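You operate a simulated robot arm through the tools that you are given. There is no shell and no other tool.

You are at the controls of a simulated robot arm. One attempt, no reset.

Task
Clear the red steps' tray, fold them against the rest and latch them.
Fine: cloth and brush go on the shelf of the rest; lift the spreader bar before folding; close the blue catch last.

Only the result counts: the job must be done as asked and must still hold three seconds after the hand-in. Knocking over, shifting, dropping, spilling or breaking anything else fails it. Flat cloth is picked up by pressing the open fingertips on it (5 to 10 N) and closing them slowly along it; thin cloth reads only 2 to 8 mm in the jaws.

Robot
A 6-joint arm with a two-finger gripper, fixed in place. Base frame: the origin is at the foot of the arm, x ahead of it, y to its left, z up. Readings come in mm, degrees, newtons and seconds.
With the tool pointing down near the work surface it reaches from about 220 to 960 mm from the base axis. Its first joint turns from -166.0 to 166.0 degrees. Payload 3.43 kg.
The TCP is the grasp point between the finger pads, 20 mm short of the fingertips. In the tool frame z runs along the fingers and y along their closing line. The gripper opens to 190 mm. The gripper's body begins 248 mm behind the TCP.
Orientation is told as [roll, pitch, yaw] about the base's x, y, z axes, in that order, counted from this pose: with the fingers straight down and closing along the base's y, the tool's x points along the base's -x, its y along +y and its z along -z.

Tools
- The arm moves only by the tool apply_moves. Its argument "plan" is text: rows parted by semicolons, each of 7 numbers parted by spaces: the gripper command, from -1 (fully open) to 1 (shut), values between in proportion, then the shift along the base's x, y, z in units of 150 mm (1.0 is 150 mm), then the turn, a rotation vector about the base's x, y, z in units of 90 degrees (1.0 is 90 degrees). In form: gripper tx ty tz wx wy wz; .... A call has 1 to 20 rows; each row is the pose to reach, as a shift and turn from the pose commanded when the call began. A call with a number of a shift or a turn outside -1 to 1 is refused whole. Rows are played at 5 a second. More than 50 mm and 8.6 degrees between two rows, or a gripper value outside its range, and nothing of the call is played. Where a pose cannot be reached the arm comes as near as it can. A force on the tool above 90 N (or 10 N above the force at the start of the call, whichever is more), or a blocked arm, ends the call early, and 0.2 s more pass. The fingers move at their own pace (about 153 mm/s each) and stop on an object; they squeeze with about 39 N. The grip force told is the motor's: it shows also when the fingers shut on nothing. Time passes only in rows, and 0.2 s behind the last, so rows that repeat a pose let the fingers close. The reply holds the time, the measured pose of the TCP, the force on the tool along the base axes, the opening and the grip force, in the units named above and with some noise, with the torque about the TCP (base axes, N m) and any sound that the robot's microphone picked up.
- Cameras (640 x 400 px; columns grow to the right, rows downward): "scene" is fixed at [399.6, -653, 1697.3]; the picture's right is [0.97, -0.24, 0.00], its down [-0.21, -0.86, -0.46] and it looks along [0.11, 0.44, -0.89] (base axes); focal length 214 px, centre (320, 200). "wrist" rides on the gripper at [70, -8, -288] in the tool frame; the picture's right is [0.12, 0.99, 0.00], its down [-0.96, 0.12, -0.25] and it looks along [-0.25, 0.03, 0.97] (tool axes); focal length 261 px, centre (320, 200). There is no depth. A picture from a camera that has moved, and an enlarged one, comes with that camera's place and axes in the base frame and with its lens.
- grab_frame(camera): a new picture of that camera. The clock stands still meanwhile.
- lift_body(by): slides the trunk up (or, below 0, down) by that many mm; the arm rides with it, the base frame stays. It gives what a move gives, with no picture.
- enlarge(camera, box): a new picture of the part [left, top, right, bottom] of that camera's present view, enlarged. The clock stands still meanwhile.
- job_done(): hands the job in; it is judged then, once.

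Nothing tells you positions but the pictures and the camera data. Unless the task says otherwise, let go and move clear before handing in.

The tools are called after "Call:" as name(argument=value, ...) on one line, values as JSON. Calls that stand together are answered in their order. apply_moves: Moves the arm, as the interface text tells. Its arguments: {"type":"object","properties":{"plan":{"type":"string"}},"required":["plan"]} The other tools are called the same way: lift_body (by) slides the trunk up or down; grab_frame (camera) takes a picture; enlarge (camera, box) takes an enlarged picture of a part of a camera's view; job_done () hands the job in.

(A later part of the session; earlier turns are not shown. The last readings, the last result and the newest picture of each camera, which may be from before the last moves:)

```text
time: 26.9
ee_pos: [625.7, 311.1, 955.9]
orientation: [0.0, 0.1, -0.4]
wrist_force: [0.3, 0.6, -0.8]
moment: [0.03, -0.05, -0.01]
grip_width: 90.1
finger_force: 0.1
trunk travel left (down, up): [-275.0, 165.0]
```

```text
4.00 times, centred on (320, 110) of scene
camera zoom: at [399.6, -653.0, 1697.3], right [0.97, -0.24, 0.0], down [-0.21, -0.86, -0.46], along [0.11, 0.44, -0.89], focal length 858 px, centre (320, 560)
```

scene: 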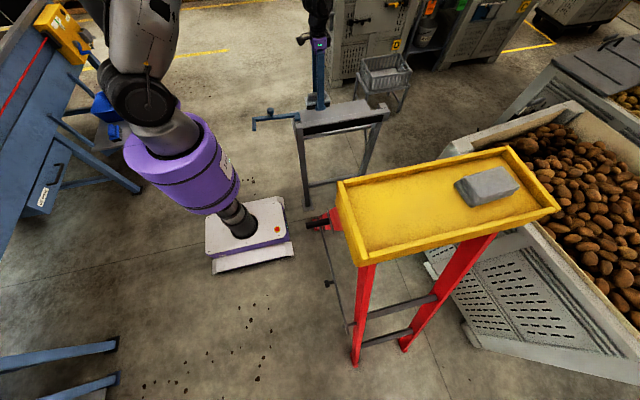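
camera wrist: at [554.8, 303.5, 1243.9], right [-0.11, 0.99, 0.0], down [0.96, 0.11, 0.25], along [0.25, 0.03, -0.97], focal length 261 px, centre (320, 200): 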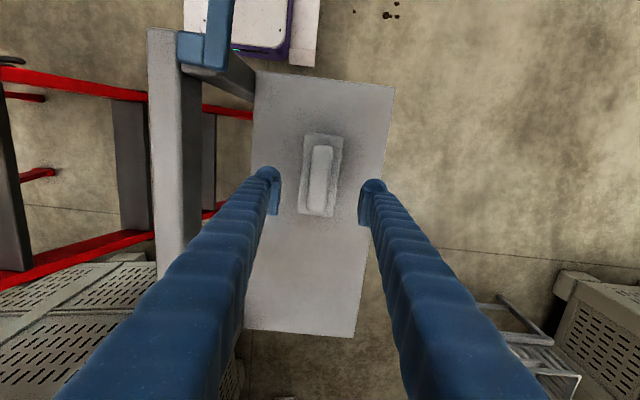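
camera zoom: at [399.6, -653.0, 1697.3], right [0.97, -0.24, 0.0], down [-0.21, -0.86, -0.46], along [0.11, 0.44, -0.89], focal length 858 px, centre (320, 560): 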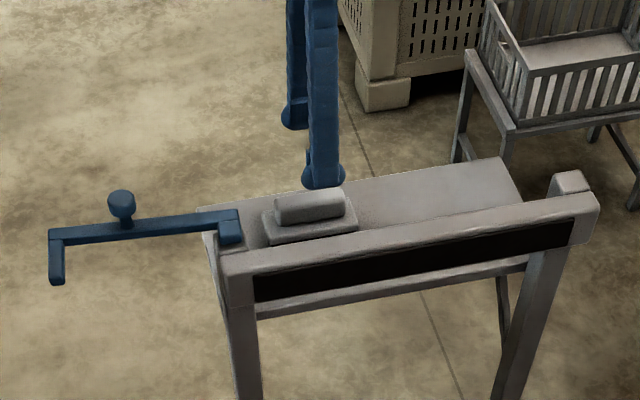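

The brush sits on the shelf and is free. Now I rise and raise the trunk for the longer reach to the cloth.

Call:
apply_moves(plan="0.05 0 0 0.25 0 0 0; 0.05 0 0 0.5 0 0 0; 0.05 0 0 0.75 0 0 0; 0.05 0 0 1 0 0 0")

Call:
lift_body(by=165)

Call:
apply_moves(plan="0.05 0 -0.25 0.25 0 0 0; 0.05 0 -0.5 0.5 0 0 0; 0.05 0 -0.75 0.75 0 0 0; 0.05 0 -1 1 0 0 0")

Call:
apply_moves(plan="0.05 0.2 -0.25 0 0 0 0; 0.05 0.4 -0.5 0 0 0 0; 0.05 0.6 -0.75 0 0 0 0; 0.05 0.6 -1 0 0 0 0")

Call:
apply_moves(plan="0.05 0.2 -0.25 0 0 0 0; 0.05 0.4 -0.5 0 0 0 0; 0.05 0.6 -0.75 0 0 0 0; 0.05 0.65 -1 0 0 0 0")

Call:
apply_moves(plan="0.05 0 -0.25 0 0 0 0; 0.05 0 -0.5 0 0 0 0; 0.05 0 -0.75 0 0 0 0; 0.05 0 -1 0 0 0 0")

```text
time: 27.9
ee_pos: [627.6, 310.6, 1103.9]
orientation: [0.0, 0.0, -0.4]
wrist_force: [-0.9, 0.7, 0.8]
moment: [-0.02, -0.03, -0.01]
grip_width: 90.7
finger_force: 0.0
trunk travel left (down, up): [-275.0, 165.0]
```

```text
time: 29.8
ee_pos: [626.6, 310.5, 1269.5]
orientation: [-0.1, 0.0, -0.3]
wrist_force: [0.0, 0.3, -0.2]
moment: [-0.01, 0.02, 0.02]
grip_width: 90.3
finger_force: 0.1
trunk travel left (down, up): [-440.0, 0.0]
```

```text
refused: row 1 steps farther than a row can; nothing moved
```

```text
time: 30.8
ee_pos: [714.0, 157.3, 1271.4]
orientation: [-0.1, -0.1, -0.3]
wrist_force: [-0.6, -0.9, 1.2]
moment: [0.11, -0.1, 0.01]
grip_width: 90.2
finger_force: 0.1
trunk travel left (down, up): [-440.0, 0.0]
```

```text
time: 31.8
ee_pos: [814.2, 6.7, 1269.6]
orientation: [0.2, 0.0, -0.5]
wrist_force: [0.1, -0.2, 0.2]
moment: [0.13, -0.01, -0.02]
grip_width: 90.2
finger_force: 0.0
trunk travel left (down, up): [-440.0, 0.0]
```

```text
time: 32.8
ee_pos: [815.4, -142.7, 1268.9]
orientation: [0.1, 0.1, -0.5]
wrist_force: [-0.3, 0.2, -0.4]
moment: [0.15, 0.01, -0.02]
grip_width: 90.3
finger_force: 0.0
trunk travel left (down, up): [-440.0, 0.0]
```

One row was refused (step too long) so I stayed at z 1270, but I'm still clear of the tray. Now I rise before going on.

Call:
apply_moves(plan="0.05 0 0 0.25 0 0 0; 0.05 0 0 0.5 0 0 0; 0.05 0 0 0.75 0 0 0; 0.05 0 0 1 0 0 0")

```text
time: 33.8
ee_pos: [812.3, -139.9, 1417.8]
orientation: [0.0, 0.0, -0.4]
wrist_force: [-1.0, 0.6, 0.0]
moment: [0.0, -0.01, -0.01]
grip_width: 90.3
finger_force: 0.1
trunk travel left (down, up): [-440.0, 0.0]
```

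Call:
apply_moves(plan="0.05 0 -0.25 0 0 0 0; 0.05 0 -0.5 0 0 0 0; 0.05 0 -0.75 0 0 0 0; 0.05 0 -1 0 0 0 0")

Call:
grab_frame(camera="wrist")

Call:
grab_frame(camera="scene")

```text
time: 34.8
ee_pos: [814.3, -291.0, 1418.9]
orientation: [0.1, 0.1, -0.4]
wrist_force: [0.1, 0.1, 0.1]
moment: [0.14, 0.01, 0.01]
grip_width: 90.2
finger_force: 0.1
trunk travel left (down, up): [-440.0, 0.0]
```

```text
taken
camera wrist: at [744.5, -298.0, 1707.3], right [-0.11, 0.99, 0.0], down [0.96, 0.11, 0.25], along [0.24, 0.03, -0.97], focal length 261 px, centre (320, 200)
```

wrist: 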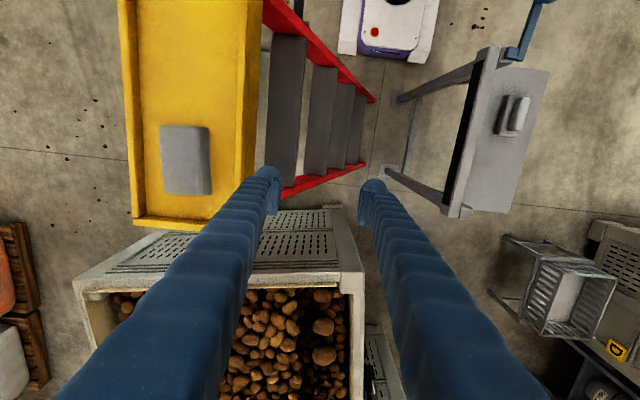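

```text
taken
```

scene: 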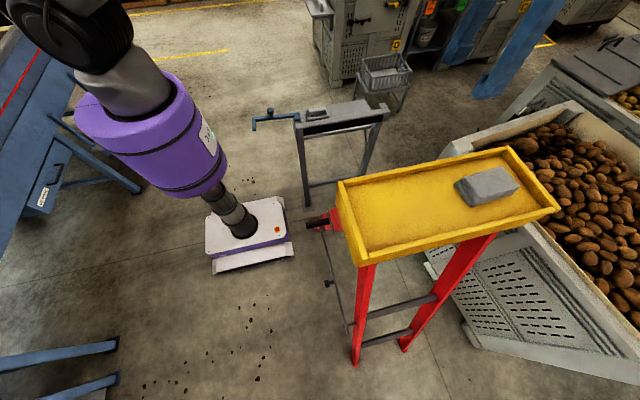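

Call:
apply_moves(plan="0.05 0 -0.25 0 0 0 0; 0.05 0 -0.5 0 0 0 0; 0.05 0 -0.75 0 0 0 0; 0.05 0 -1 0 0 0 0")

Call:
apply_moves(plan="0.05 0 -0.2 0 0 0 0; 0.05 0 -0.4 0 0 0 0; 0.05 0 -0.4 0 0 0 0")

Call:
grab_frame(camera="wrist")

Call:
enlarge(camera="scene", box=[420, 130, 580, 240])

```text
time: 35.8
ee_pos: [813.4, -441.7, 1418.1]
orientation: [0.1, 0.1, -0.5]
wrist_force: [0.2, -1.5, -0.4]
moment: [0.17, 0.0, 0.02]
grip_width: 90.3
finger_force: 0.0
trunk travel left (down, up): [-440.0, 0.0]
```

```text
time: 36.6
ee_pos: [813.9, -498.7, 1420.4]
orientation: [-0.1, 0.0, -0.3]
wrist_force: [-0.7, 0.4, -0.8]
moment: [-0.1, -0.09, -0.01]
grip_width: 90.1
finger_force: 0.0
trunk travel left (down, up): [-440.0, 0.0]
```

```text
taken
camera wrist: at [742.9, -504.9, 1709.2], right [-0.11, 0.99, 0.0], down [0.96, 0.11, 0.25], along [0.25, 0.03, -0.97], focal length 261 px, centre (320, 200)
```

wrist: 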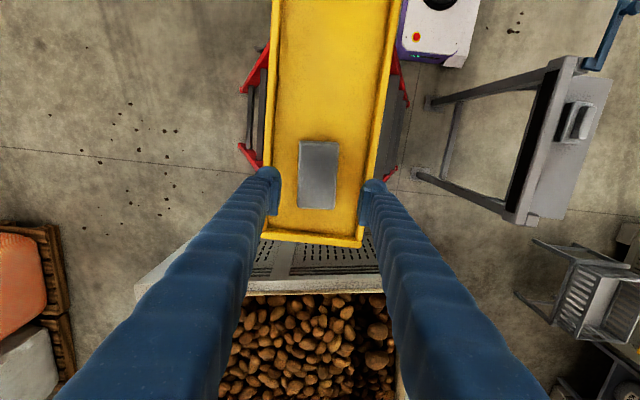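

```text
3.64 times, centred on (500, 185) of scene
camera zoom: at [399.6, -653.0, 1697.3], right [0.97, -0.24, 0.0], down [-0.21, -0.86, -0.46], along [0.11, 0.44, -0.89], focal length 780 px, centre (-334, 254)
```

zoom: 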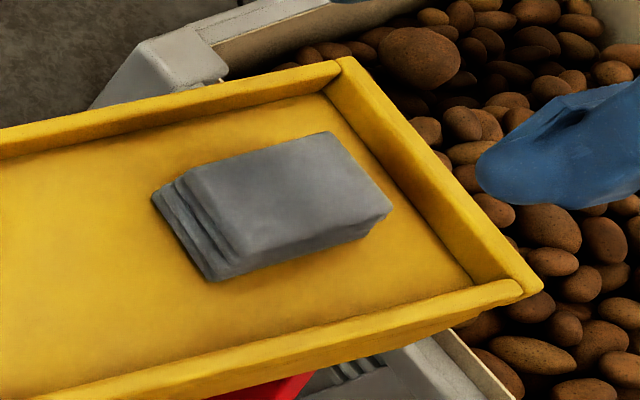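

The cloth is a folded stack about 60 mm wide at (811, -500), turned a few degrees. I turn the tool to match and descend around it.

Call:
apply_moves(plan="0.05 -0.01 -0.01 -0.25 0 0 0.02; 0.05 -0.01 -0.01 -0.5 0 0 0.045; 0.05 -0.01 -0.01 -0.65 0 0 0.045; 0.05 -0.01 -0.01 -0.65 0 0 0.045")

Call:
enlarge(camera="wrist", box=[220, 80, 420, 300])

Call:
enlarge(camera="scene", box=[420, 130, 580, 240])

```text
time: 37.6
ee_pos: [812.7, -500.3, 1322.1]
orientation: [-0.1, 0.0, 3.6]
wrist_force: [-0.2, 0.2, -0.7]
moment: [-0.01, 0.03, -0.01]
grip_width: 90.4
finger_force: 0.0
trunk travel left (down, up): [-440.0, 0.0]
```

```text
1.82 times, centred on (320, 190) of wrist
camera zoom: at [742.0, -512.7, 1610.1], right [-0.18, 0.98, 0.0], down [0.95, 0.18, 0.25], along [0.24, 0.04, -0.97], focal length 474 px, centre (320, 218)
```

zoom: 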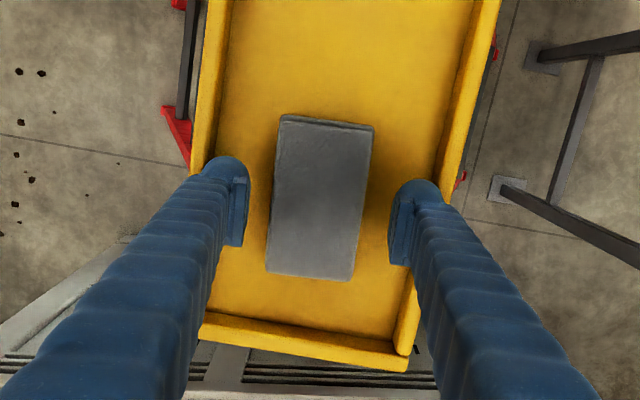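

```text
3.64 times, centred on (500, 185) of scene
camera zoom: at [399.6, -653.0, 1697.3], right [0.97, -0.24, 0.0], down [-0.21, -0.86, -0.46], along [0.11, 0.44, -0.89], focal length 780 px, centre (-334, 254)
```

zoom: 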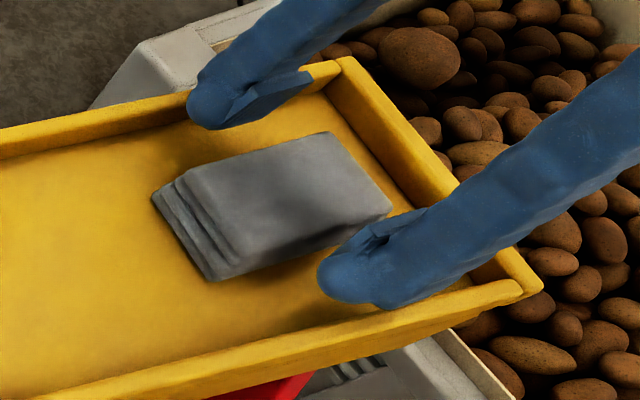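

Alignment with the cloth is within a degree. I lower to near the tray floor and close slowly.

Call:
apply_moves(plan="0.05 -0.02 -0.02 -0.08 0 0 0.005; 0.05 -0.02 -0.02 -0.14 0 0 0.005; 0.05 -0.02 -0.02 -0.14 0 0 0.005")

Call:
apply_moves(plan="0.05 0 0 -0.02 0 0 0; 0.05 0 0 -0.02 0 0 0")

Call:
enlarge(camera="scene", box=[420, 130, 580, 240])

```text
time: 38.4
ee_pos: [807.9, -504.6, 1303.7]
orientation: [-0.2, -0.3, 4.1]
wrist_force: [4.0, -1.9, 28.2]
moment: [-1.97, 0.3, 0.08]
grip_width: 90.2
finger_force: 0.0
trunk travel left (down, up): [-440.0, 0.0]
```

```text
time: 39.0
ee_pos: [809.0, -505.6, 1303.0]
orientation: [-0.4, -0.3, 4.1]
wrist_force: [10.8, -6.1, 57.7]
moment: [-3.96, 0.57, 0.15]
grip_width: 90.6
finger_force: 0.1
trunk travel left (down, up): [-440.0, 0.0]
```

```text
3.64 times, centred on (500, 185) of scene
camera zoom: at [399.6, -653.0, 1697.3], right [0.97, -0.24, 0.0], down [-0.21, -0.86, -0.46], along [0.11, 0.44, -0.89], focal length 780 px, centre (-334, 254)
```

zoom: 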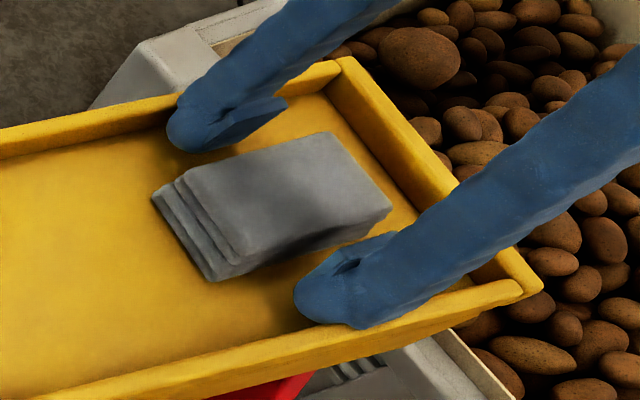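

One finger is bearing on the near rim (57 N, off-centre). I go up at once, narrow the opening and try again centred.

Call:
apply_moves(plan="0.05 0 0 0.03 0 0 0; 0.05 0 0 0.12 0 0 0; 0.2 0 0.02 0.12 0 0 0; 0.2 0 0.02 0.12 0 0 0")

Call:
enlarge(camera="wrist", box=[220, 80, 420, 300])

Call:
grab_frame(camera="scene")

```text
time: 40.0
ee_pos: [809.4, -501.2, 1312.1]
orientation: [0.2, 0.1, 3.9]
wrist_force: [-0.1, -0.1, -0.9]
moment: [-0.04, 0.03, -0.03]
grip_width: 76.2
finger_force: 0.1
trunk travel left (down, up): [-440.0, 0.0]
```

```text
1.82 times, centred on (320, 190) of wrist
camera zoom: at [740.8, -514.3, 1601.7], right [-0.19, 0.98, 0.0], down [0.95, 0.18, 0.25], along [0.24, 0.05, -0.97], focal length 474 px, centre (320, 218)
```

zoom: 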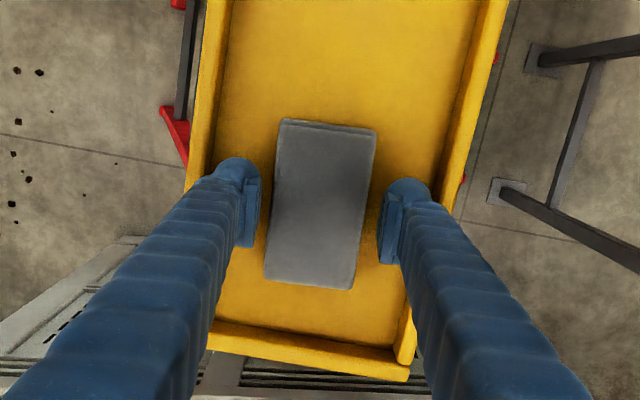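

```text
taken
```

scene: 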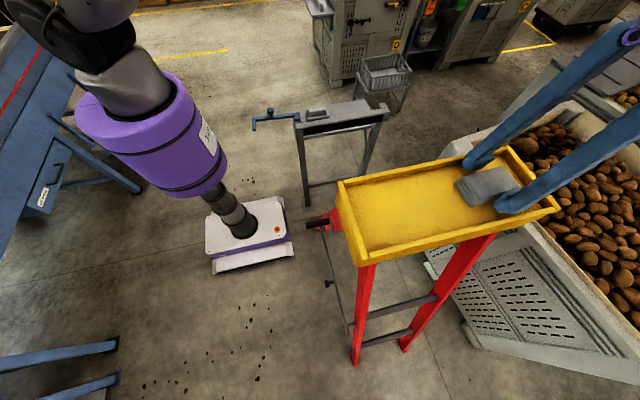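

Call:
apply_moves(plan="0.2 0 0 -0.04 0 0 0; 0.2 0 0 -0.08 0 0 0; 0.2 0 0 -0.08 0 0 0")

Call:
enlarge(camera="scene", box=[420, 130, 580, 240])

```text
time: 40.8
ee_pos: [810.1, -501.7, 1301.3]
orientation: [-0.1, 0.1, 4.1]
wrist_force: [-0.7, -0.4, -0.1]
moment: [0.01, -0.01, 0.02]
grip_width: 76.0
finger_force: 0.0
trunk travel left (down, up): [-440.0, 0.0]
```

```text
3.64 times, centred on (500, 185) of scene
camera zoom: at [399.6, -653.0, 1697.3], right [0.97, -0.24, 0.0], down [-0.21, -0.86, -0.46], along [0.11, 0.44, -0.89], focal length 780 px, centre (-334, 254)
```

zoom: 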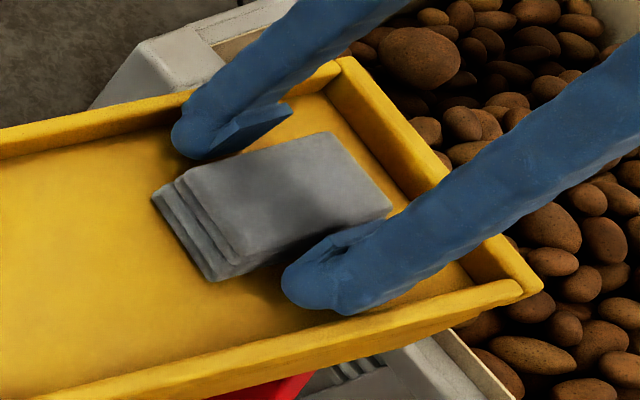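

Call:
apply_moves(plan="0.2 0 0 -0.02 0 0 0; 0.2 0 0 -0.02 0 0 0")

Call:
apply_moves(plan="0.2 0 0 -0.02 0 0 0; 0.2 0 0 -0.02 0 0 0")

```text
time: 41.4
ee_pos: [809.1, -501.2, 1299.3]
orientation: [0.0, 0.1, 4.1]
wrist_force: [-0.4, 0.3, 1.0]
moment: [0.01, 0.03, 0.0]
grip_width: 75.9
finger_force: 0.1
trunk travel left (down, up): [-440.0, 0.0]
```

```text
time: 42.0
ee_pos: [810.6, -502.9, 1296.4]
orientation: [0.0, 0.1, 4.1]
wrist_force: [0.5, -1.0, 2.2]
moment: [0.05, 0.01, -0.02]
grip_width: 76.1
finger_force: 0.0
trunk travel left (down, up): [-440.0, 0.0]
```

Fingertips are close to the floor with no load. I close slowly on the cloth.

Call:
apply_moves(plan="0.28 0 0 0 0 0 0; 0.34 0 0 0 0 0 0; 0.4 0 0 0 0 0 0; 0.46 0 0 0 0 0 0; 0.5 0 0 0 0 0 0; 0.5 0 0 0 0 0 0")

Call:
enlarge(camera="scene", box=[420, 130, 580, 240])

Call:
enlarge(camera="wrist", box=[220, 80, 420, 300])

```text
time: 43.4
ee_pos: [809.3, -501.6, 1296.3]
orientation: [0.0, 0.0, 4.1]
wrist_force: [0.7, 0.9, 6.9]
moment: [0.13, 0.0, -0.05]
grip_width: 63.8
finger_force: 38.9
trunk travel left (down, up): [-440.0, 0.0]
```

```text
3.64 times, centred on (500, 185) of scene
camera zoom: at [399.6, -653.0, 1697.3], right [0.97, -0.24, 0.0], down [-0.21, -0.86, -0.46], along [0.11, 0.44, -0.89], focal length 780 px, centre (-334, 254)
```

zoom: 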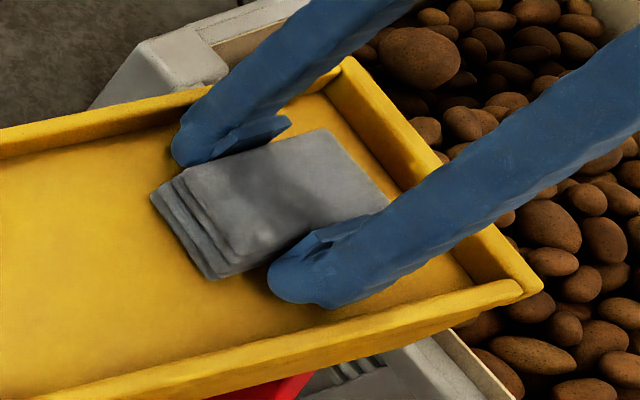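

```text
1.82 times, centred on (320, 190) of wrist
camera zoom: at [739.5, -513.5, 1585.9], right [-0.19, 0.98, 0.0], down [0.95, 0.18, 0.25], along [0.24, 0.05, -0.97], focal length 474 px, centre (320, 218)
```

zoom: 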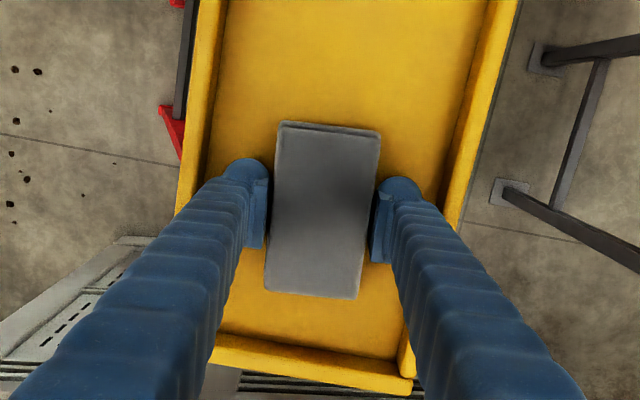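

The cloth stack is held at 64 mm. I lift slowly and check.

Call:
apply_moves(plan="0.6 0 0 0 0 0 0; 0.6 0 0 0.05 0 0 0; 0.6 0 0 0.15 0 0 0; 0.6 0 0 0.35 0 0 0; 0.6 0 0 0.6 0 0 0; 0.6 0 0 0.9 0 0 0")

Call:
grab_frame(camera="scene")

Call:
grab_frame(camera="wrist")

```text
time: 44.8
ee_pos: [808.7, -501.3, 1429.9]
orientation: [0.1, 0.1, 4.0]
wrist_force: [-0.4, -0.1, -0.2]
moment: [0.07, 0.03, -0.01]
grip_width: 64.1
finger_force: 39.0
trunk travel left (down, up): [-440.0, 0.0]
```

```text
taken
```

scene: 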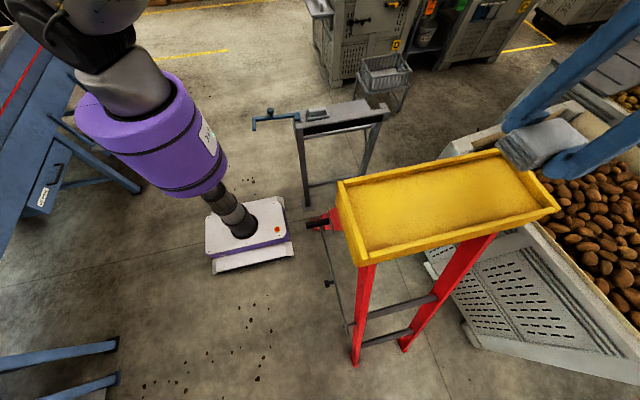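

```text
taken
camera wrist: at [739.7, -513.4, 1717.2], right [-0.19, 0.98, 0.0], down [0.95, 0.18, 0.25], along [0.24, 0.05, -0.97], focal length 261 px, centre (320, 200)
```

wrist: 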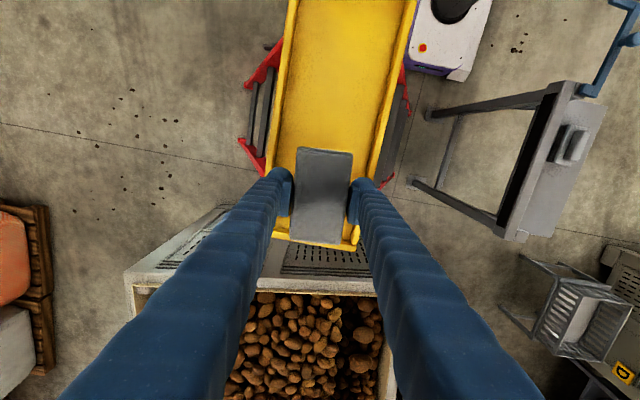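

The cloth is in hand and the tray is empty. I carry it across at this height toward the shelf.

Call:
apply_moves(plan="0.6 0 0.25 0 0 0 0; 0.6 0 0.5 0 0 0 0; 0.6 0 0.75 0 0 0 0; 0.6 0 1 0 0 0 0")

Call:
apply_moves(plan="0.6 0 0.25 0 0 0 -0.01; 0.6 0 0.5 0 0 0 -0.02; 0.6 0 0.75 0 0 0 -0.03; 0.6 0 1 0 0 0 -0.045")

Call:
apply_moves(plan="0.6 0 0.25 0 0 0 0; 0.6 0 0.5 0 0 0 0; 0.6 0 0.75 0 0 0 0; 0.6 0 1 0 0 0 0")

Call:
apply_moves(plan="0.6 0 0.25 0 0 0 0; 0.6 0 0.5 0 0 0 0; 0.6 0 0.75 0 0 0 0; 0.6 0 1 0 0 0 0")

Call:
apply_moves(plan="0.6 0 0.25 0 0 0 0; 0.6 0 0.5 0 0 0 0; 0.6 0 0.75 0 0 0 0; 0.6 0 1 0 0 0 0")

Call:
apply_moves(plan="0.6 0 0.2 0 0 0 0; 0.6 0 0.4 0 0 0 0; 0.6 0 0.4 0 0 0 0")

Call:
grab_frame(camera="wrist")

```text
time: 45.8
ee_pos: [806.2, -350.6, 1430.6]
orientation: [-0.1, 0.1, 4.1]
wrist_force: [0.2, 0.2, -0.3]
moment: [-0.14, 0.03, -0.01]
grip_width: 63.8
finger_force: 39.5
trunk travel left (down, up): [-440.0, 0.0]
```

```text
time: 46.8
ee_pos: [808.8, -200.2, 1430.7]
orientation: [0.0, 0.2, 0.0]
wrist_force: [-0.3, 0.8, -1.2]
moment: [-0.1, 0.05, 0.01]
grip_width: 63.9
finger_force: 38.5
trunk travel left (down, up): [-440.0, 0.0]
```

```text
time: 47.8
ee_pos: [807.9, -51.3, 1430.9]
orientation: [-0.1, 0.1, -0.1]
wrist_force: [-0.2, 0.2, -0.9]
moment: [-0.08, -0.02, 0.04]
grip_width: 63.8
finger_force: 39.5
trunk travel left (down, up): [-440.0, 0.0]
```

```text
time: 48.8
ee_pos: [809.0, 97.8, 1433.2]
orientation: [-0.1, 0.1, 0.0]
wrist_force: [0.6, 0.9, 0.1]
moment: [-0.13, -0.02, 0.02]
grip_width: 64.0
finger_force: 39.2
trunk travel left (down, up): [-440.0, 0.0]
```

```text
time: 49.8
ee_pos: [811.2, 248.5, 1433.0]
orientation: [-0.1, 0.1, 0.1]
wrist_force: [0.0, 0.6, -0.4]
moment: [-0.12, -0.03, -0.02]
grip_width: 63.9
finger_force: 38.8
trunk travel left (down, up): [-440.0, 0.0]
```

```text
time: 50.6
ee_pos: [810.3, 305.7, 1433.4]
orientation: [0.0, 0.0, 0.0]
wrist_force: [-0.5, -0.9, 0.2]
moment: [0.03, 0.0, -0.01]
grip_width: 63.7
finger_force: 39.6
trunk travel left (down, up): [-440.0, 0.0]
```

```text
taken
camera wrist: at [739.7, 299.5, 1721.3], right [-0.12, 0.99, 0.0], down [0.96, 0.12, 0.25], along [0.24, 0.03, -0.97], focal length 261 px, centre (320, 200)
```

wrist: 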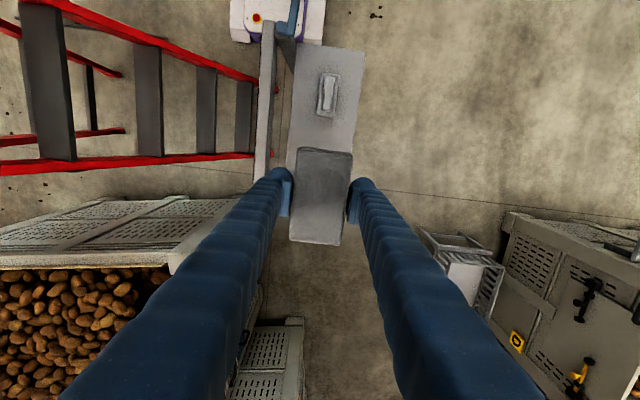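

The cloth is above a free part of the shelf at (810, 306), clear of the brush. I lower the trunk, then descend with the arm.

Call:
lift_body(by=-265)

Call:
apply_moves(plan="0.6 0 0 -0.25 0 0 0; 0.6 0 0 -0.5 0 0 0; 0.6 0 0 -0.75 0 0 0; 0.6 0 0 -1 0 0 0")

Call:
apply_moves(plan="0.6 0 0 -0.25 0 0 0; 0.6 0 0 -0.5 0 0 0; 0.6 0 0 -0.75 0 0 0; 0.6 0 0 -0.95 0 0 0")

Call:
grab_frame(camera="wrist")

Call:
enlarge(camera="scene", box=[240, 40, 420, 160])

```text
time: 53.3
ee_pos: [810.0, 307.0, 1167.8]
orientation: [0.0, 0.1, 0.0]
wrist_force: [0.8, -0.1, -0.6]
moment: [0.01, -0.03, -0.01]
grip_width: 63.5
finger_force: 38.9
trunk travel left (down, up): [-175.0, 265.0]
```

```text
time: 54.3
ee_pos: [809.2, 307.4, 1016.3]
orientation: [0.0, 0.1, 0.0]
wrist_force: [0.4, 0.2, -0.4]
moment: [-0.02, 0.01, -0.01]
grip_width: 63.9
finger_force: 39.0
trunk travel left (down, up): [-175.0, 265.0]
```

```text
time: 55.3
ee_pos: [808.8, 305.5, 873.8]
orientation: [-0.1, 0.0, 0.1]
wrist_force: [0.4, 0.0, -1.5]
moment: [-0.05, 0.04, -0.04]
grip_width: 64.0
finger_force: 39.1
trunk travel left (down, up): [-175.0, 265.0]
```

```text
taken
camera wrist: at [738.8, 298.4, 1162.7], right [-0.12, 0.99, 0.0], down [0.96, 0.12, 0.25], along [0.24, 0.03, -0.97], focal length 261 px, centre (320, 200)
```

wrist: 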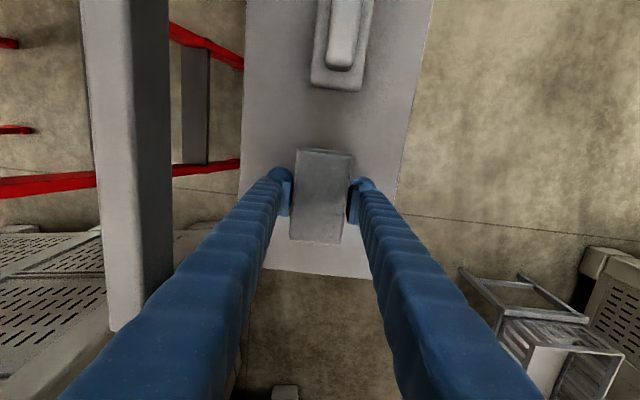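

```text
3.33 times, centred on (330, 100) of scene
camera zoom: at [399.6, -653.0, 1697.3], right [0.97, -0.24, 0.0], down [-0.21, -0.86, -0.46], along [0.11, 0.44, -0.89], focal length 715 px, centre (287, 533)
```

zoom: 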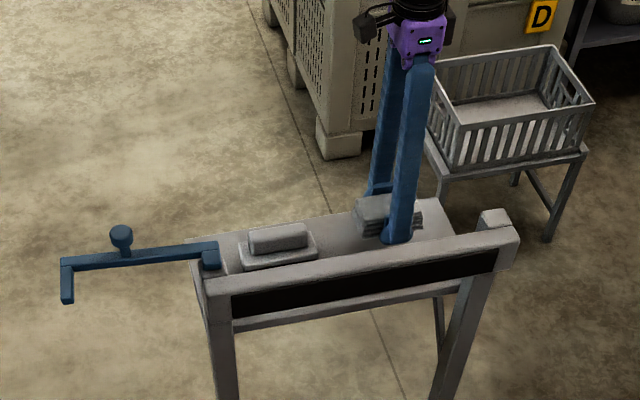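

Call:
apply_moves(plan="0.6 0 0 -0.15 0 0 0; 0.6 0 0 -0.25 0 0 0; 0.6 0 0 -0.25 0 0 0")

Call:
apply_moves(plan="0.6 0 0 -0.03 0 0 0; 0.6 0 0 -0.05 0 0 0; 0.6 0 0 -0.05 0 0 0")

```text
time: 56.1
ee_pos: [809.2, 306.6, 837.2]
orientation: [0.1, 0.0, 0.0]
wrist_force: [0.0, 0.7, -0.9]
moment: [-0.01, -0.02, 0.01]
grip_width: 64.2
finger_force: 39.5
trunk travel left (down, up): [-175.0, 265.0]
```

```text
time: 56.9
ee_pos: [809.1, 306.4, 829.4]
orientation: [0.1, 0.1, 0.1]
wrist_force: [0.2, 0.7, -0.6]
moment: [0.0, 0.01, -0.01]
grip_width: 63.8
finger_force: 39.0
trunk travel left (down, up): [-175.0, 265.0]
```

Call:
apply_moves(plan="0.6 0 0 -0.02 0 0 0; 0.6 0 0 -0.02 0 0 0")

Call:
apply_moves(plan="0.6 0 0 -0.02 0 0 0; 0.6 0 0 -0.02 0 0 0")

Call:
apply_moves(plan="0.6 0 0 -0.02 0 0 0; 0.6 0 0 -0.02 0 0 0")

```text
time: 57.5
ee_pos: [810.3, 305.9, 826.3]
orientation: [0.1, 0.1, 0.1]
wrist_force: [-0.5, 0.1, -0.2]
moment: [-0.02, 0.01, 0.01]
grip_width: 63.8
finger_force: 39.0
trunk travel left (down, up): [-175.0, 265.0]
```

```text
time: 58.1
ee_pos: [808.4, 305.5, 823.3]
orientation: [0.1, 0.1, 0.0]
wrist_force: [-0.2, 0.1, -0.8]
moment: [0.0, -0.02, 0.0]
grip_width: 63.8
finger_force: 38.8
trunk travel left (down, up): [-175.0, 265.0]
```

```text
time: 58.7
ee_pos: [810.0, 306.5, 820.4]
orientation: [0.0, 0.0, -0.1]
wrist_force: [-0.4, -0.4, -1.0]
moment: [-0.01, 0.06, -0.02]
grip_width: 63.8
finger_force: 38.5
trunk travel left (down, up): [-175.0, 265.0]
```

Call:
apply_moves(plan="0.6 0 0 -0.015 0 0 0; 0.6 0 0 -0.015 0 0 0")

Call:
apply_moves(plan="0.6 0 0 -0.015 0 0 0; 0.6 0 0 -0.015 0 0 0")

```text
time: 59.3
ee_pos: [810.0, 305.3, 819.5]
orientation: [0.0, 0.0, 0.1]
wrist_force: [-0.4, -1.0, 4.6]
moment: [-0.03, 0.01, 0.01]
grip_width: 64.0
finger_force: 39.0
trunk travel left (down, up): [-175.0, 265.0]
```

```text
time: 59.9
ee_pos: [808.8, 307.2, 819.5]
orientation: [0.0, -0.1, 0.0]
wrist_force: [0.0, -3.6, 27.8]
moment: [-0.45, 0.61, 0.03]
grip_width: 63.9
finger_force: 38.6
trunk travel left (down, up): [-175.0, 265.0]
```

The cloth is on the shelf. I relax, open and rise clear.

Call:
apply_moves(plan="0.6 0 0 0.015 0 0 0; 0.25 0 0 0.015 0 0 0; 0.1 0 0 0.015 0 0 0; 0.05 0 0 0.02 0 0 0; 0.05 0 0 0.1 0 0 0; 0.05 0 0 0.3 0 0 0; 0.05 0 0 0.6 0 0 0; 0.05 0 0 0.9 0 0 0")

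Call:
grab_frame(camera="wrist")

Call:
enlarge(camera="scene", box=[240, 40, 420, 160])

```text
time: 61.7
ee_pos: [807.8, 306.8, 952.3]
orientation: [0.0, 0.2, 0.0]
wrist_force: [0.5, 1.0, -0.1]
moment: [-0.02, -0.03, 0.02]
grip_width: 90.1
finger_force: 0.1
trunk travel left (down, up): [-175.0, 265.0]
```

```text
taken
camera wrist: at [737.7, 300.1, 1241.6], right [-0.12, 0.99, 0.0], down [0.96, 0.12, 0.25], along [0.24, 0.03, -0.97], focal length 261 px, centre (320, 200)
```

wrist: 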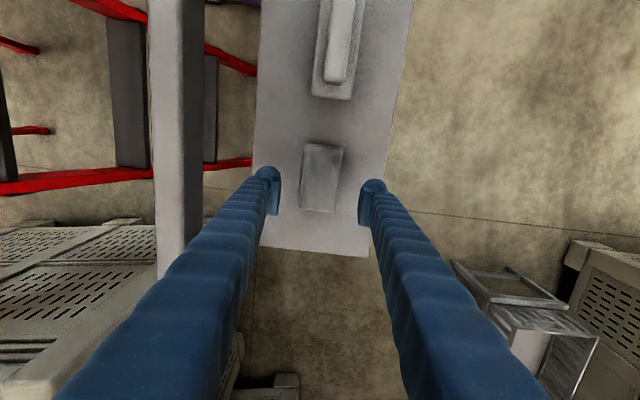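

```text
3.33 times, centred on (330, 100) of scene
camera zoom: at [399.6, -653.0, 1697.3], right [0.97, -0.24, 0.0], down [-0.21, -0.86, -0.46], along [0.11, 0.44, -0.89], focal length 715 px, centre (287, 533)
```

zoom: 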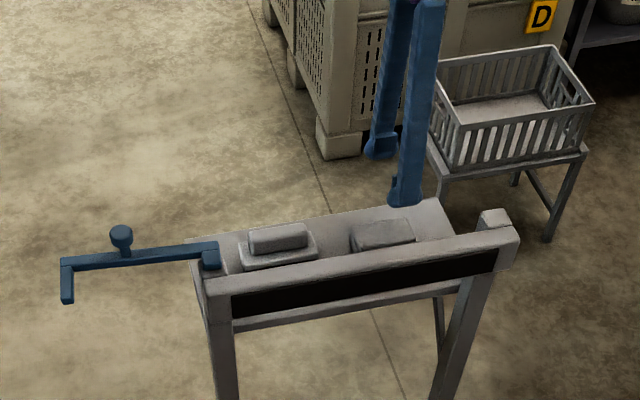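

Both items are on the shelf. Next is the spreader bar: it runs at about z 712 from a pivot on the front rail (487, -262) to a pin on the rear leg (480, -728), with a knob at (454, -564). I'll retreat up and around to the robot's side of the steps.

Call:
apply_moves(plan="0.05 0 0 0.25 0 0 0; 0.05 0 0 0.5 0 0 0; 0.05 0 0 0.75 0 0 0; 0.05 0 0 1 0 0 0")

Call:
apply_moves(plan="0.05 -0.25 -0.1 0.12 0 0 0; 0.05 -0.5 -0.2 0.25 0 0 0; 0.05 -0.75 -0.3 0.37 0 0 0; 0.05 -1 -0.4 0.5 0 0 0")

Call:
apply_moves(plan="0.05 -0.25 -0.2 0 0 0 0; 0.05 -0.5 -0.4 0 0 0 0; 0.05 -0.75 -0.6 0 0 0 0; 0.05 -1 -0.8 0 0 0 0")

Call:
apply_moves(plan="0.05 -0.25 -0.2 0 0 0 0; 0.05 -0.5 -0.4 0 0 0 0; 0.05 -0.75 -0.6 0 0 0 0; 0.05 -1 -0.8 0 0 0 0")

Call:
grab_frame(camera="wrist")

Call:
grab_frame(camera="scene")

```text
time: 62.7
ee_pos: [807.2, 307.3, 1104.0]
orientation: [0.1, 0.0, 0.0]
wrist_force: [-0.5, 0.4, -0.3]
moment: [0.01, -0.04, 0.0]
grip_width: 90.4
finger_force: 0.0
trunk travel left (down, up): [-175.0, 265.0]
```

```text
time: 63.7
ee_pos: [659.1, 246.7, 1179.1]
orientation: [0.1, -0.2, 0.0]
wrist_force: [-0.3, 0.5, 0.5]
moment: [0.0, -0.09, -0.02]
grip_width: 90.4
finger_force: 0.0
trunk travel left (down, up): [-175.0, 265.0]
```

```text
time: 64.7
ee_pos: [511.8, 127.0, 1178.8]
orientation: [0.1, 0.0, 0.0]
wrist_force: [-0.3, 0.7, 0.9]
moment: [-0.02, -0.1, -0.01]
grip_width: 90.4
finger_force: 0.0
trunk travel left (down, up): [-175.0, 265.0]
```

```text
time: 65.7
ee_pos: [358.1, 7.8, 1177.6]
orientation: [0.0, -0.1, 0.1]
wrist_force: [-0.2, 0.4, -0.1]
moment: [-0.07, -0.11, 0.0]
grip_width: 90.4
finger_force: 0.1
trunk travel left (down, up): [-175.0, 265.0]
```

```text
taken
camera wrist: at [285.3, 0.1, 1467.0], right [-0.12, 0.99, 0.0], down [0.96, 0.12, 0.25], along [0.25, 0.03, -0.97], focal length 261 px, centre (320, 200)
```

wrist: 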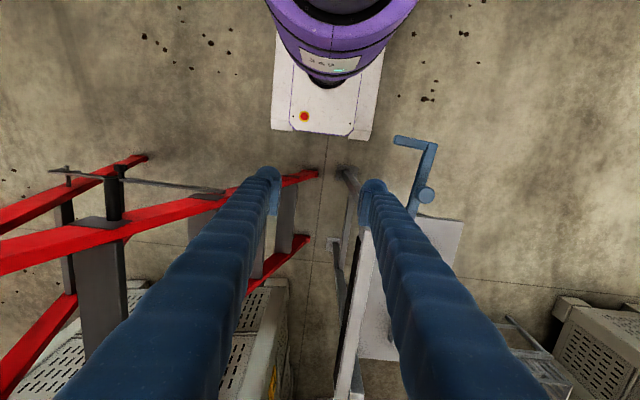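

```text
taken
```

scene: 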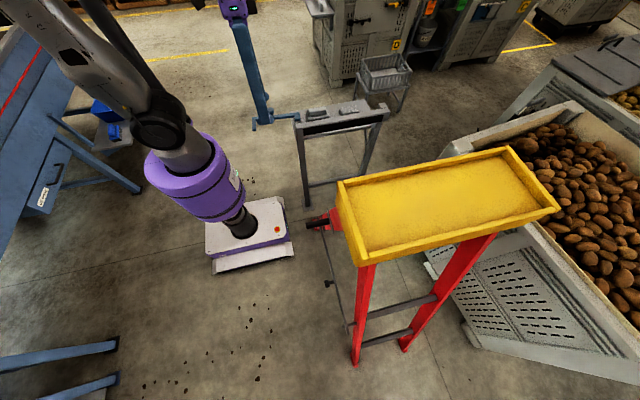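

Call:
enlarge(camera="wrist", box=[0, 130, 260, 290])

Call:
enlarge(camera="wrist", box=[320, 100, 500, 250])

```text
2.46 times, centred on (130, 210) of wrist
camera zoom: at [285.3, 0.1, 1467.0], right [-0.12, 0.99, 0.0], down [0.96, 0.12, 0.25], along [0.25, 0.03, -0.97], focal length 642 px, centre (788, 175)
```

zoom: 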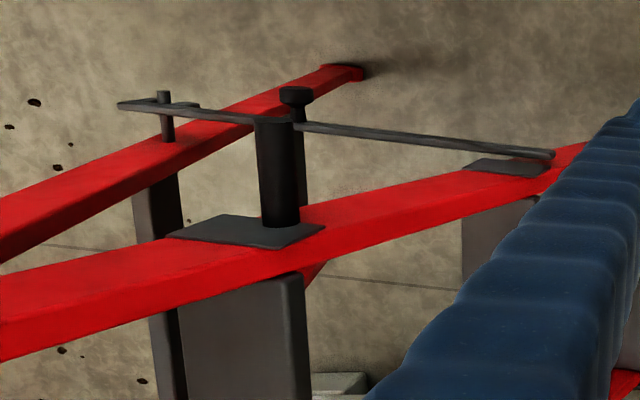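

```text
2.67 times, centred on (410, 175) of wrist
camera zoom: at [285.3, 0.1, 1467.0], right [-0.12, 0.99, 0.0], down [0.96, 0.12, 0.25], along [0.25, 0.03, -0.97], focal length 695 px, centre (80, 267)
```

zoom: 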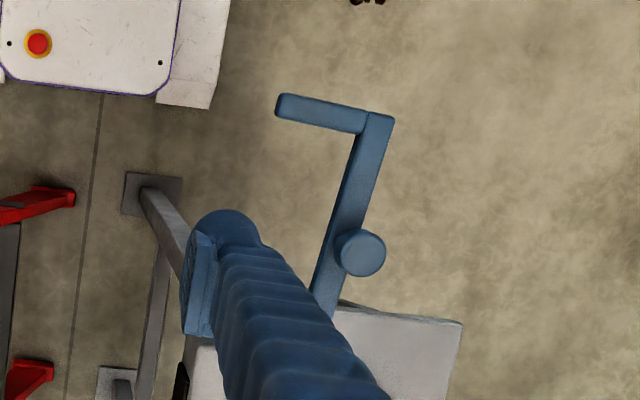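

The bar hooks over a pin on the rear leg; the knob sits mid-bar. I move along -y at this height, then tilt the tool 30° so it points down and toward the steps.

Call:
apply_moves(plan="0.05 0 -0.25 0 0 0 0; 0.05 0 -0.5 0 0 0 0; 0.05 0 -0.75 0 0 0 0; 0.05 0 -1 0 0 0 0")

Call:
apply_moves(plan="0.05 0 -0.25 0 0 0 0; 0.05 0 -0.5 0 0 0 0; 0.05 0 -0.75 0 0 0 0; 0.05 0 -1 0 0 0 0")

Call:
apply_moves(plan="0.05 0 -0.25 0 0 0 0; 0.05 0 -0.5 0 0 0 0; 0.05 0 -0.75 0 0 0 0; 0.05 0 -1 0 0 0 0")

Call:
apply_moves(plan="0.05 -0.06 -0.1 -0.1 0 -0.09 0; 0.05 -0.12 -0.2 -0.2 0 -0.18 0; 0.05 -0.18 -0.3 -0.3 0 -0.27 0; 0.05 -0.2 -0.4 -0.4 0 -0.333 0")

Call:
grab_frame(camera="wrist")

Call:
grab_frame(camera="scene")

```text
time: 66.5
ee_pos: [369.0, -20.5, 1180.1]
orientation: [-0.1, -0.4, 11.4]
wrist_force: [-0.6, 0.0, 1.2]
moment: [-0.04, -0.07, 0.02]
grip_width: 90.3
finger_force: 0.1
trunk travel left (down, up): [-175.0, 265.0]
stopped in row 3: the arm was blocked; the commanded pose is now the measured one
```

```text
time: 67.5
ee_pos: [368.0, -176.0, 1171.1]
orientation: [0.8, 0.9, 10.6]
wrist_force: [0.3, 0.0, 0.1]
moment: [-0.07, -0.03, 0.0]
grip_width: 90.3
finger_force: 0.0
trunk travel left (down, up): [-175.0, 265.0]
```

```text
time: 68.5
ee_pos: [370.4, -327.3, 1179.6]
orientation: [-0.1, -0.1, 10.7]
wrist_force: [1.0, 0.8, -1.2]
moment: [-0.04, 0.04, -0.02]
grip_width: 90.0
finger_force: 0.2
trunk travel left (down, up): [-175.0, 265.0]
```

```text
time: 69.5
ee_pos: [338.5, -385.9, 1118.4]
orientation: [-6.2, -29.7, 12.0]
wrist_force: [-0.5, 0.1, 0.3]
moment: [-0.05, -0.02, -0.03]
grip_width: 90.2
finger_force: 0.0
trunk travel left (down, up): [-175.0, 265.0]
```

```text
taken
camera wrist: at [134.6, -406.0, 1334.6], right [-0.26, 0.95, -0.15], down [0.67, 0.29, 0.68], along [0.69, 0.07, -0.72], focal length 261 px, centre (320, 200)
```

wrist: 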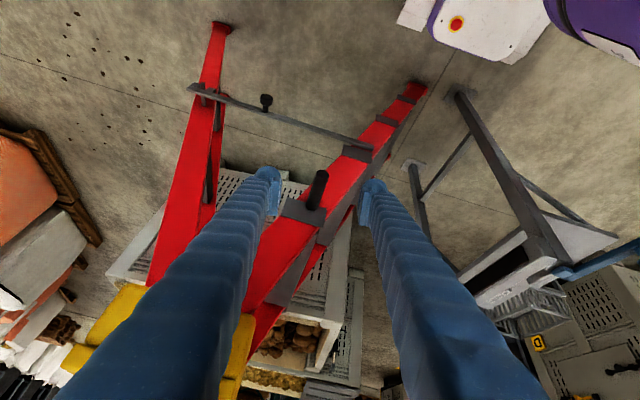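

```text
taken
```

scene: 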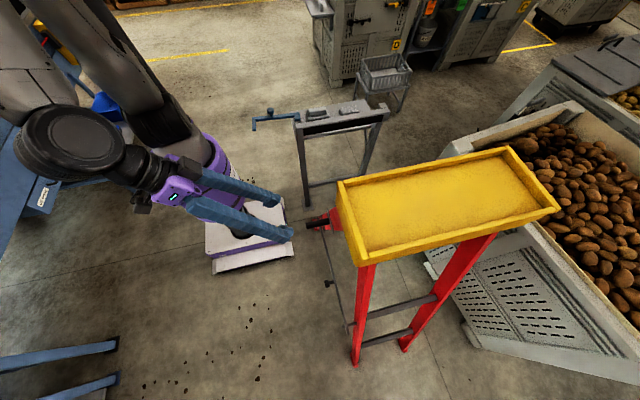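

The arm reports it was blocked near the base axis and yawed about 11°; it's free now. I have a clear side view of the mechanism, so I enlarge it.

Call:
enlarge(camera="wrist", box=[170, 60, 400, 220])

Call:
enlarge(camera="wrist", box=[180, 70, 280, 140])

Call:
enlarge(camera="wrist", box=[440, 180, 640, 320])

```text
2.50 times, centred on (285, 140) of wrist
camera zoom: at [134.6, -406.0, 1334.6], right [-0.26, 0.95, -0.15], down [0.67, 0.29, 0.68], along [0.69, 0.07, -0.72], focal length 652 px, centre (408, 350)
```

zoom: 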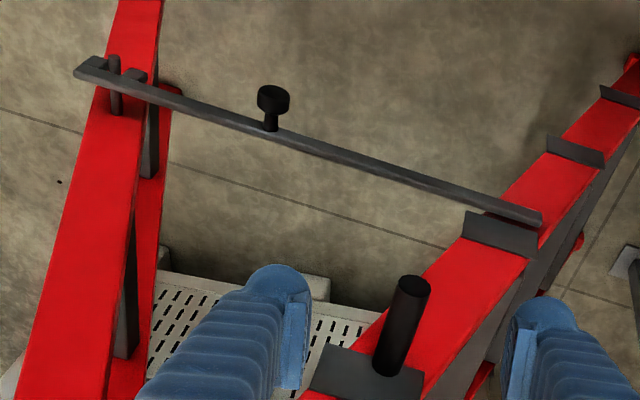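

```text
5.71 times, centred on (230, 105) of wrist
camera zoom: at [134.6, -406.0, 1334.6], right [-0.26, 0.95, -0.15], down [0.67, 0.29, 0.68], along [0.69, 0.07, -0.72], focal length 1489 px, centre (834, 743)
```

zoom: 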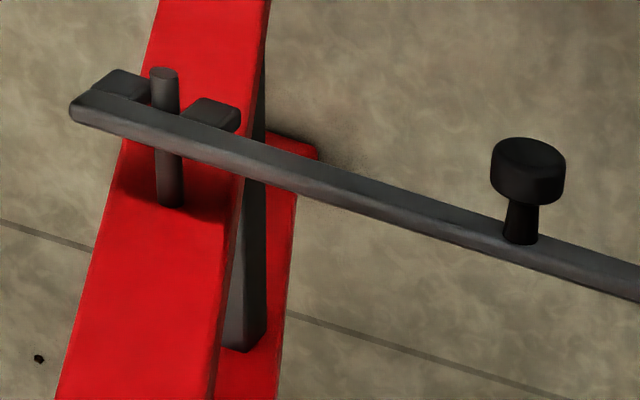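

```text
2.86 times, centred on (540, 250) of wrist
camera zoom: at [134.6, -406.0, 1334.6], right [-0.26, 0.95, -0.15], down [0.67, 0.29, 0.68], along [0.69, 0.07, -0.72], focal length 745 px, centre (-309, 57)
```

zoom: 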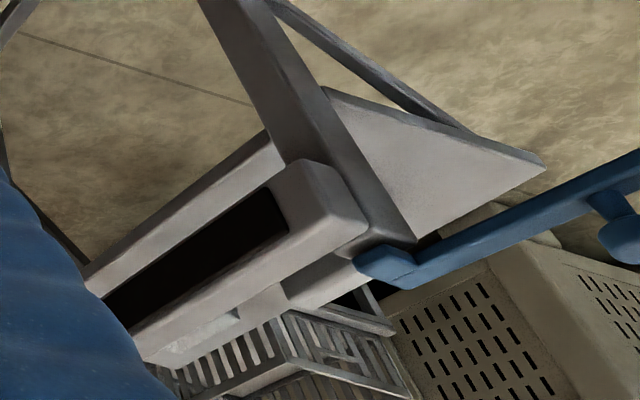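

The bar has two teeth that straddle the pin from above, so lifting frees it; the knob's centre is about (456, -562, 712). I straighten the tool's yaw and move over the knob.

Call:
apply_moves(plan="-0.05 0 -0.25 0 0.02 0 -0.034; -0.05 0 -0.5 0 0.04 0 -0.069; -0.05 0 -0.75 0 0.0594 0 -0.103; -0.05 0 -1 0 0.0594 0 -0.103")

Call:
apply_moves(plan="-0.05 0.1 -0.05 -0.25 0 0 0; -0.05 0.2 -0.1 -0.5 0 0 0; -0.05 0.3 -0.15 -0.75 0 0 0; -0.05 0.4 -0.18 -1 0 0 0")

Call:
grab_frame(camera="wrist")

Call:
grab_frame(camera="scene")

```text
time: 70.5
ee_pos: [339.7, -536.6, 1120.3]
orientation: [0.0, -30.1, -0.2]
wrist_force: [0.4, 0.7, 0.2]
moment: [-0.03, -0.02, -0.02]
grip_width: 99.7
finger_force: 0.2
trunk travel left (down, up): [-175.0, 265.0]
```

```text
time: 71.5
ee_pos: [399.3, -563.9, 969.5]
orientation: [0.0, -30.2, -0.1]
wrist_force: [0.0, 1.4, -0.1]
moment: [-0.05, 0.02, -0.03]
grip_width: 99.7
finger_force: 0.0
trunk travel left (down, up): [-175.0, 265.0]
```

```text
taken
camera wrist: at [193.6, -570.6, 1183.7], right [-0.1, 0.99, -0.06], down [0.71, 0.11, 0.7], along [0.7, 0.03, -0.71], focal length 261 px, centre (320, 200)
```

wrist: 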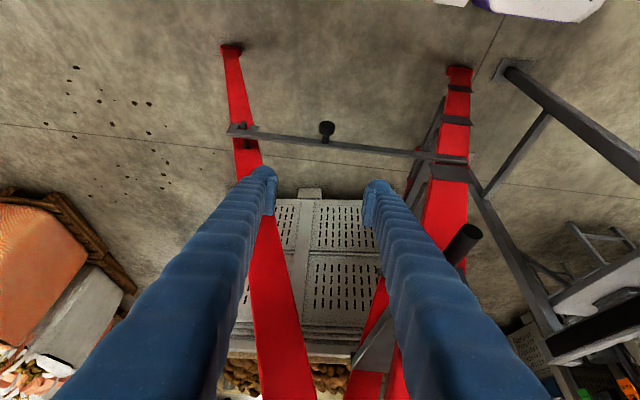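

```text
taken
```

scene: 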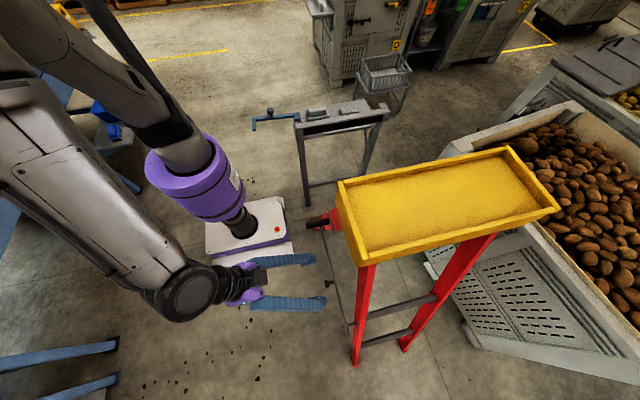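

I descend with the fingers straddling the knob.

Call:
apply_moves(plan="-0.05 0.07 0.01 -0.25 0 0 0; -0.05 0.14 0.02 -0.5 0 0 0; -0.05 0.21 0.02 -0.75 0 0 0; -0.05 0.28 0.02 -1 0 0 0")

Call:
apply_moves(plan="-0.05 0.02 0 -0.25 0 0 0; -0.05 0.04 0 -0.45 0 0 0; -0.05 0.04 0 -0.45 0 0 0")

Call:
grab_frame(camera="wrist")

Call:
enlarge(camera="scene", box=[220, 200, 400, 360])

```text
time: 72.5
ee_pos: [437.7, -559.5, 821.1]
orientation: [0.0, -30.1, -0.1]
wrist_force: [0.2, -0.4, -0.2]
moment: [-0.04, 0.08, -0.05]
grip_width: 99.9
finger_force: 0.0
trunk travel left (down, up): [-175.0, 265.0]
```

```text
time: 73.3
ee_pos: [444.9, -560.6, 751.7]
orientation: [0.0, -30.1, -0.1]
wrist_force: [0.0, -1.4, -0.1]
moment: [0.1, -0.02, 0.05]
grip_width: 99.6
finger_force: 0.0
trunk travel left (down, up): [-175.0, 265.0]
```

```text
taken
camera wrist: at [240.1, -566.9, 966.2], right [-0.1, 0.99, -0.06], down [0.71, 0.11, 0.7], along [0.7, 0.03, -0.71], focal length 261 px, centre (320, 200)
```

wrist: 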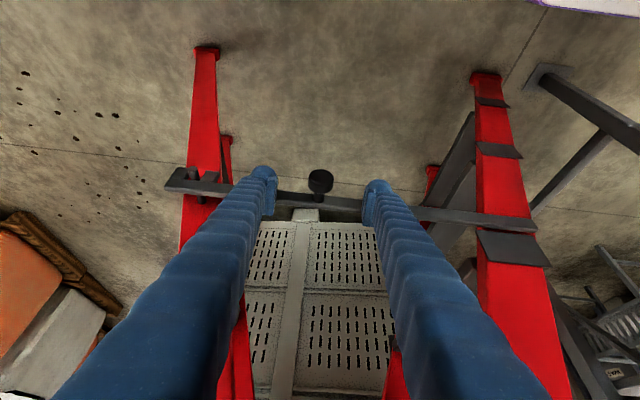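

```text
2.50 times, centred on (310, 280) of scene
camera zoom: at [399.6, -653.0, 1697.3], right [0.97, -0.24, 0.0], down [-0.21, -0.86, -0.46], along [0.11, 0.44, -0.89], focal length 536 px, centre (345, 0)
```

zoom: 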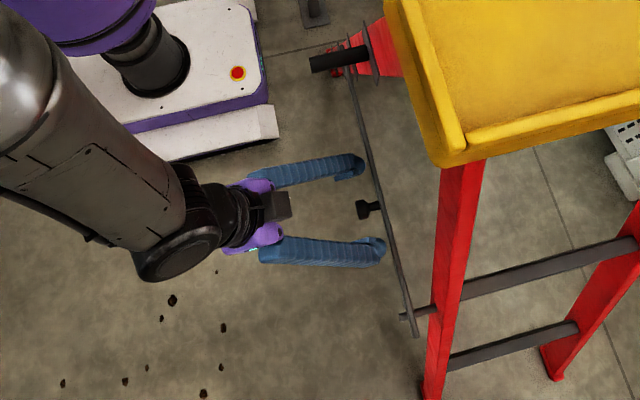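

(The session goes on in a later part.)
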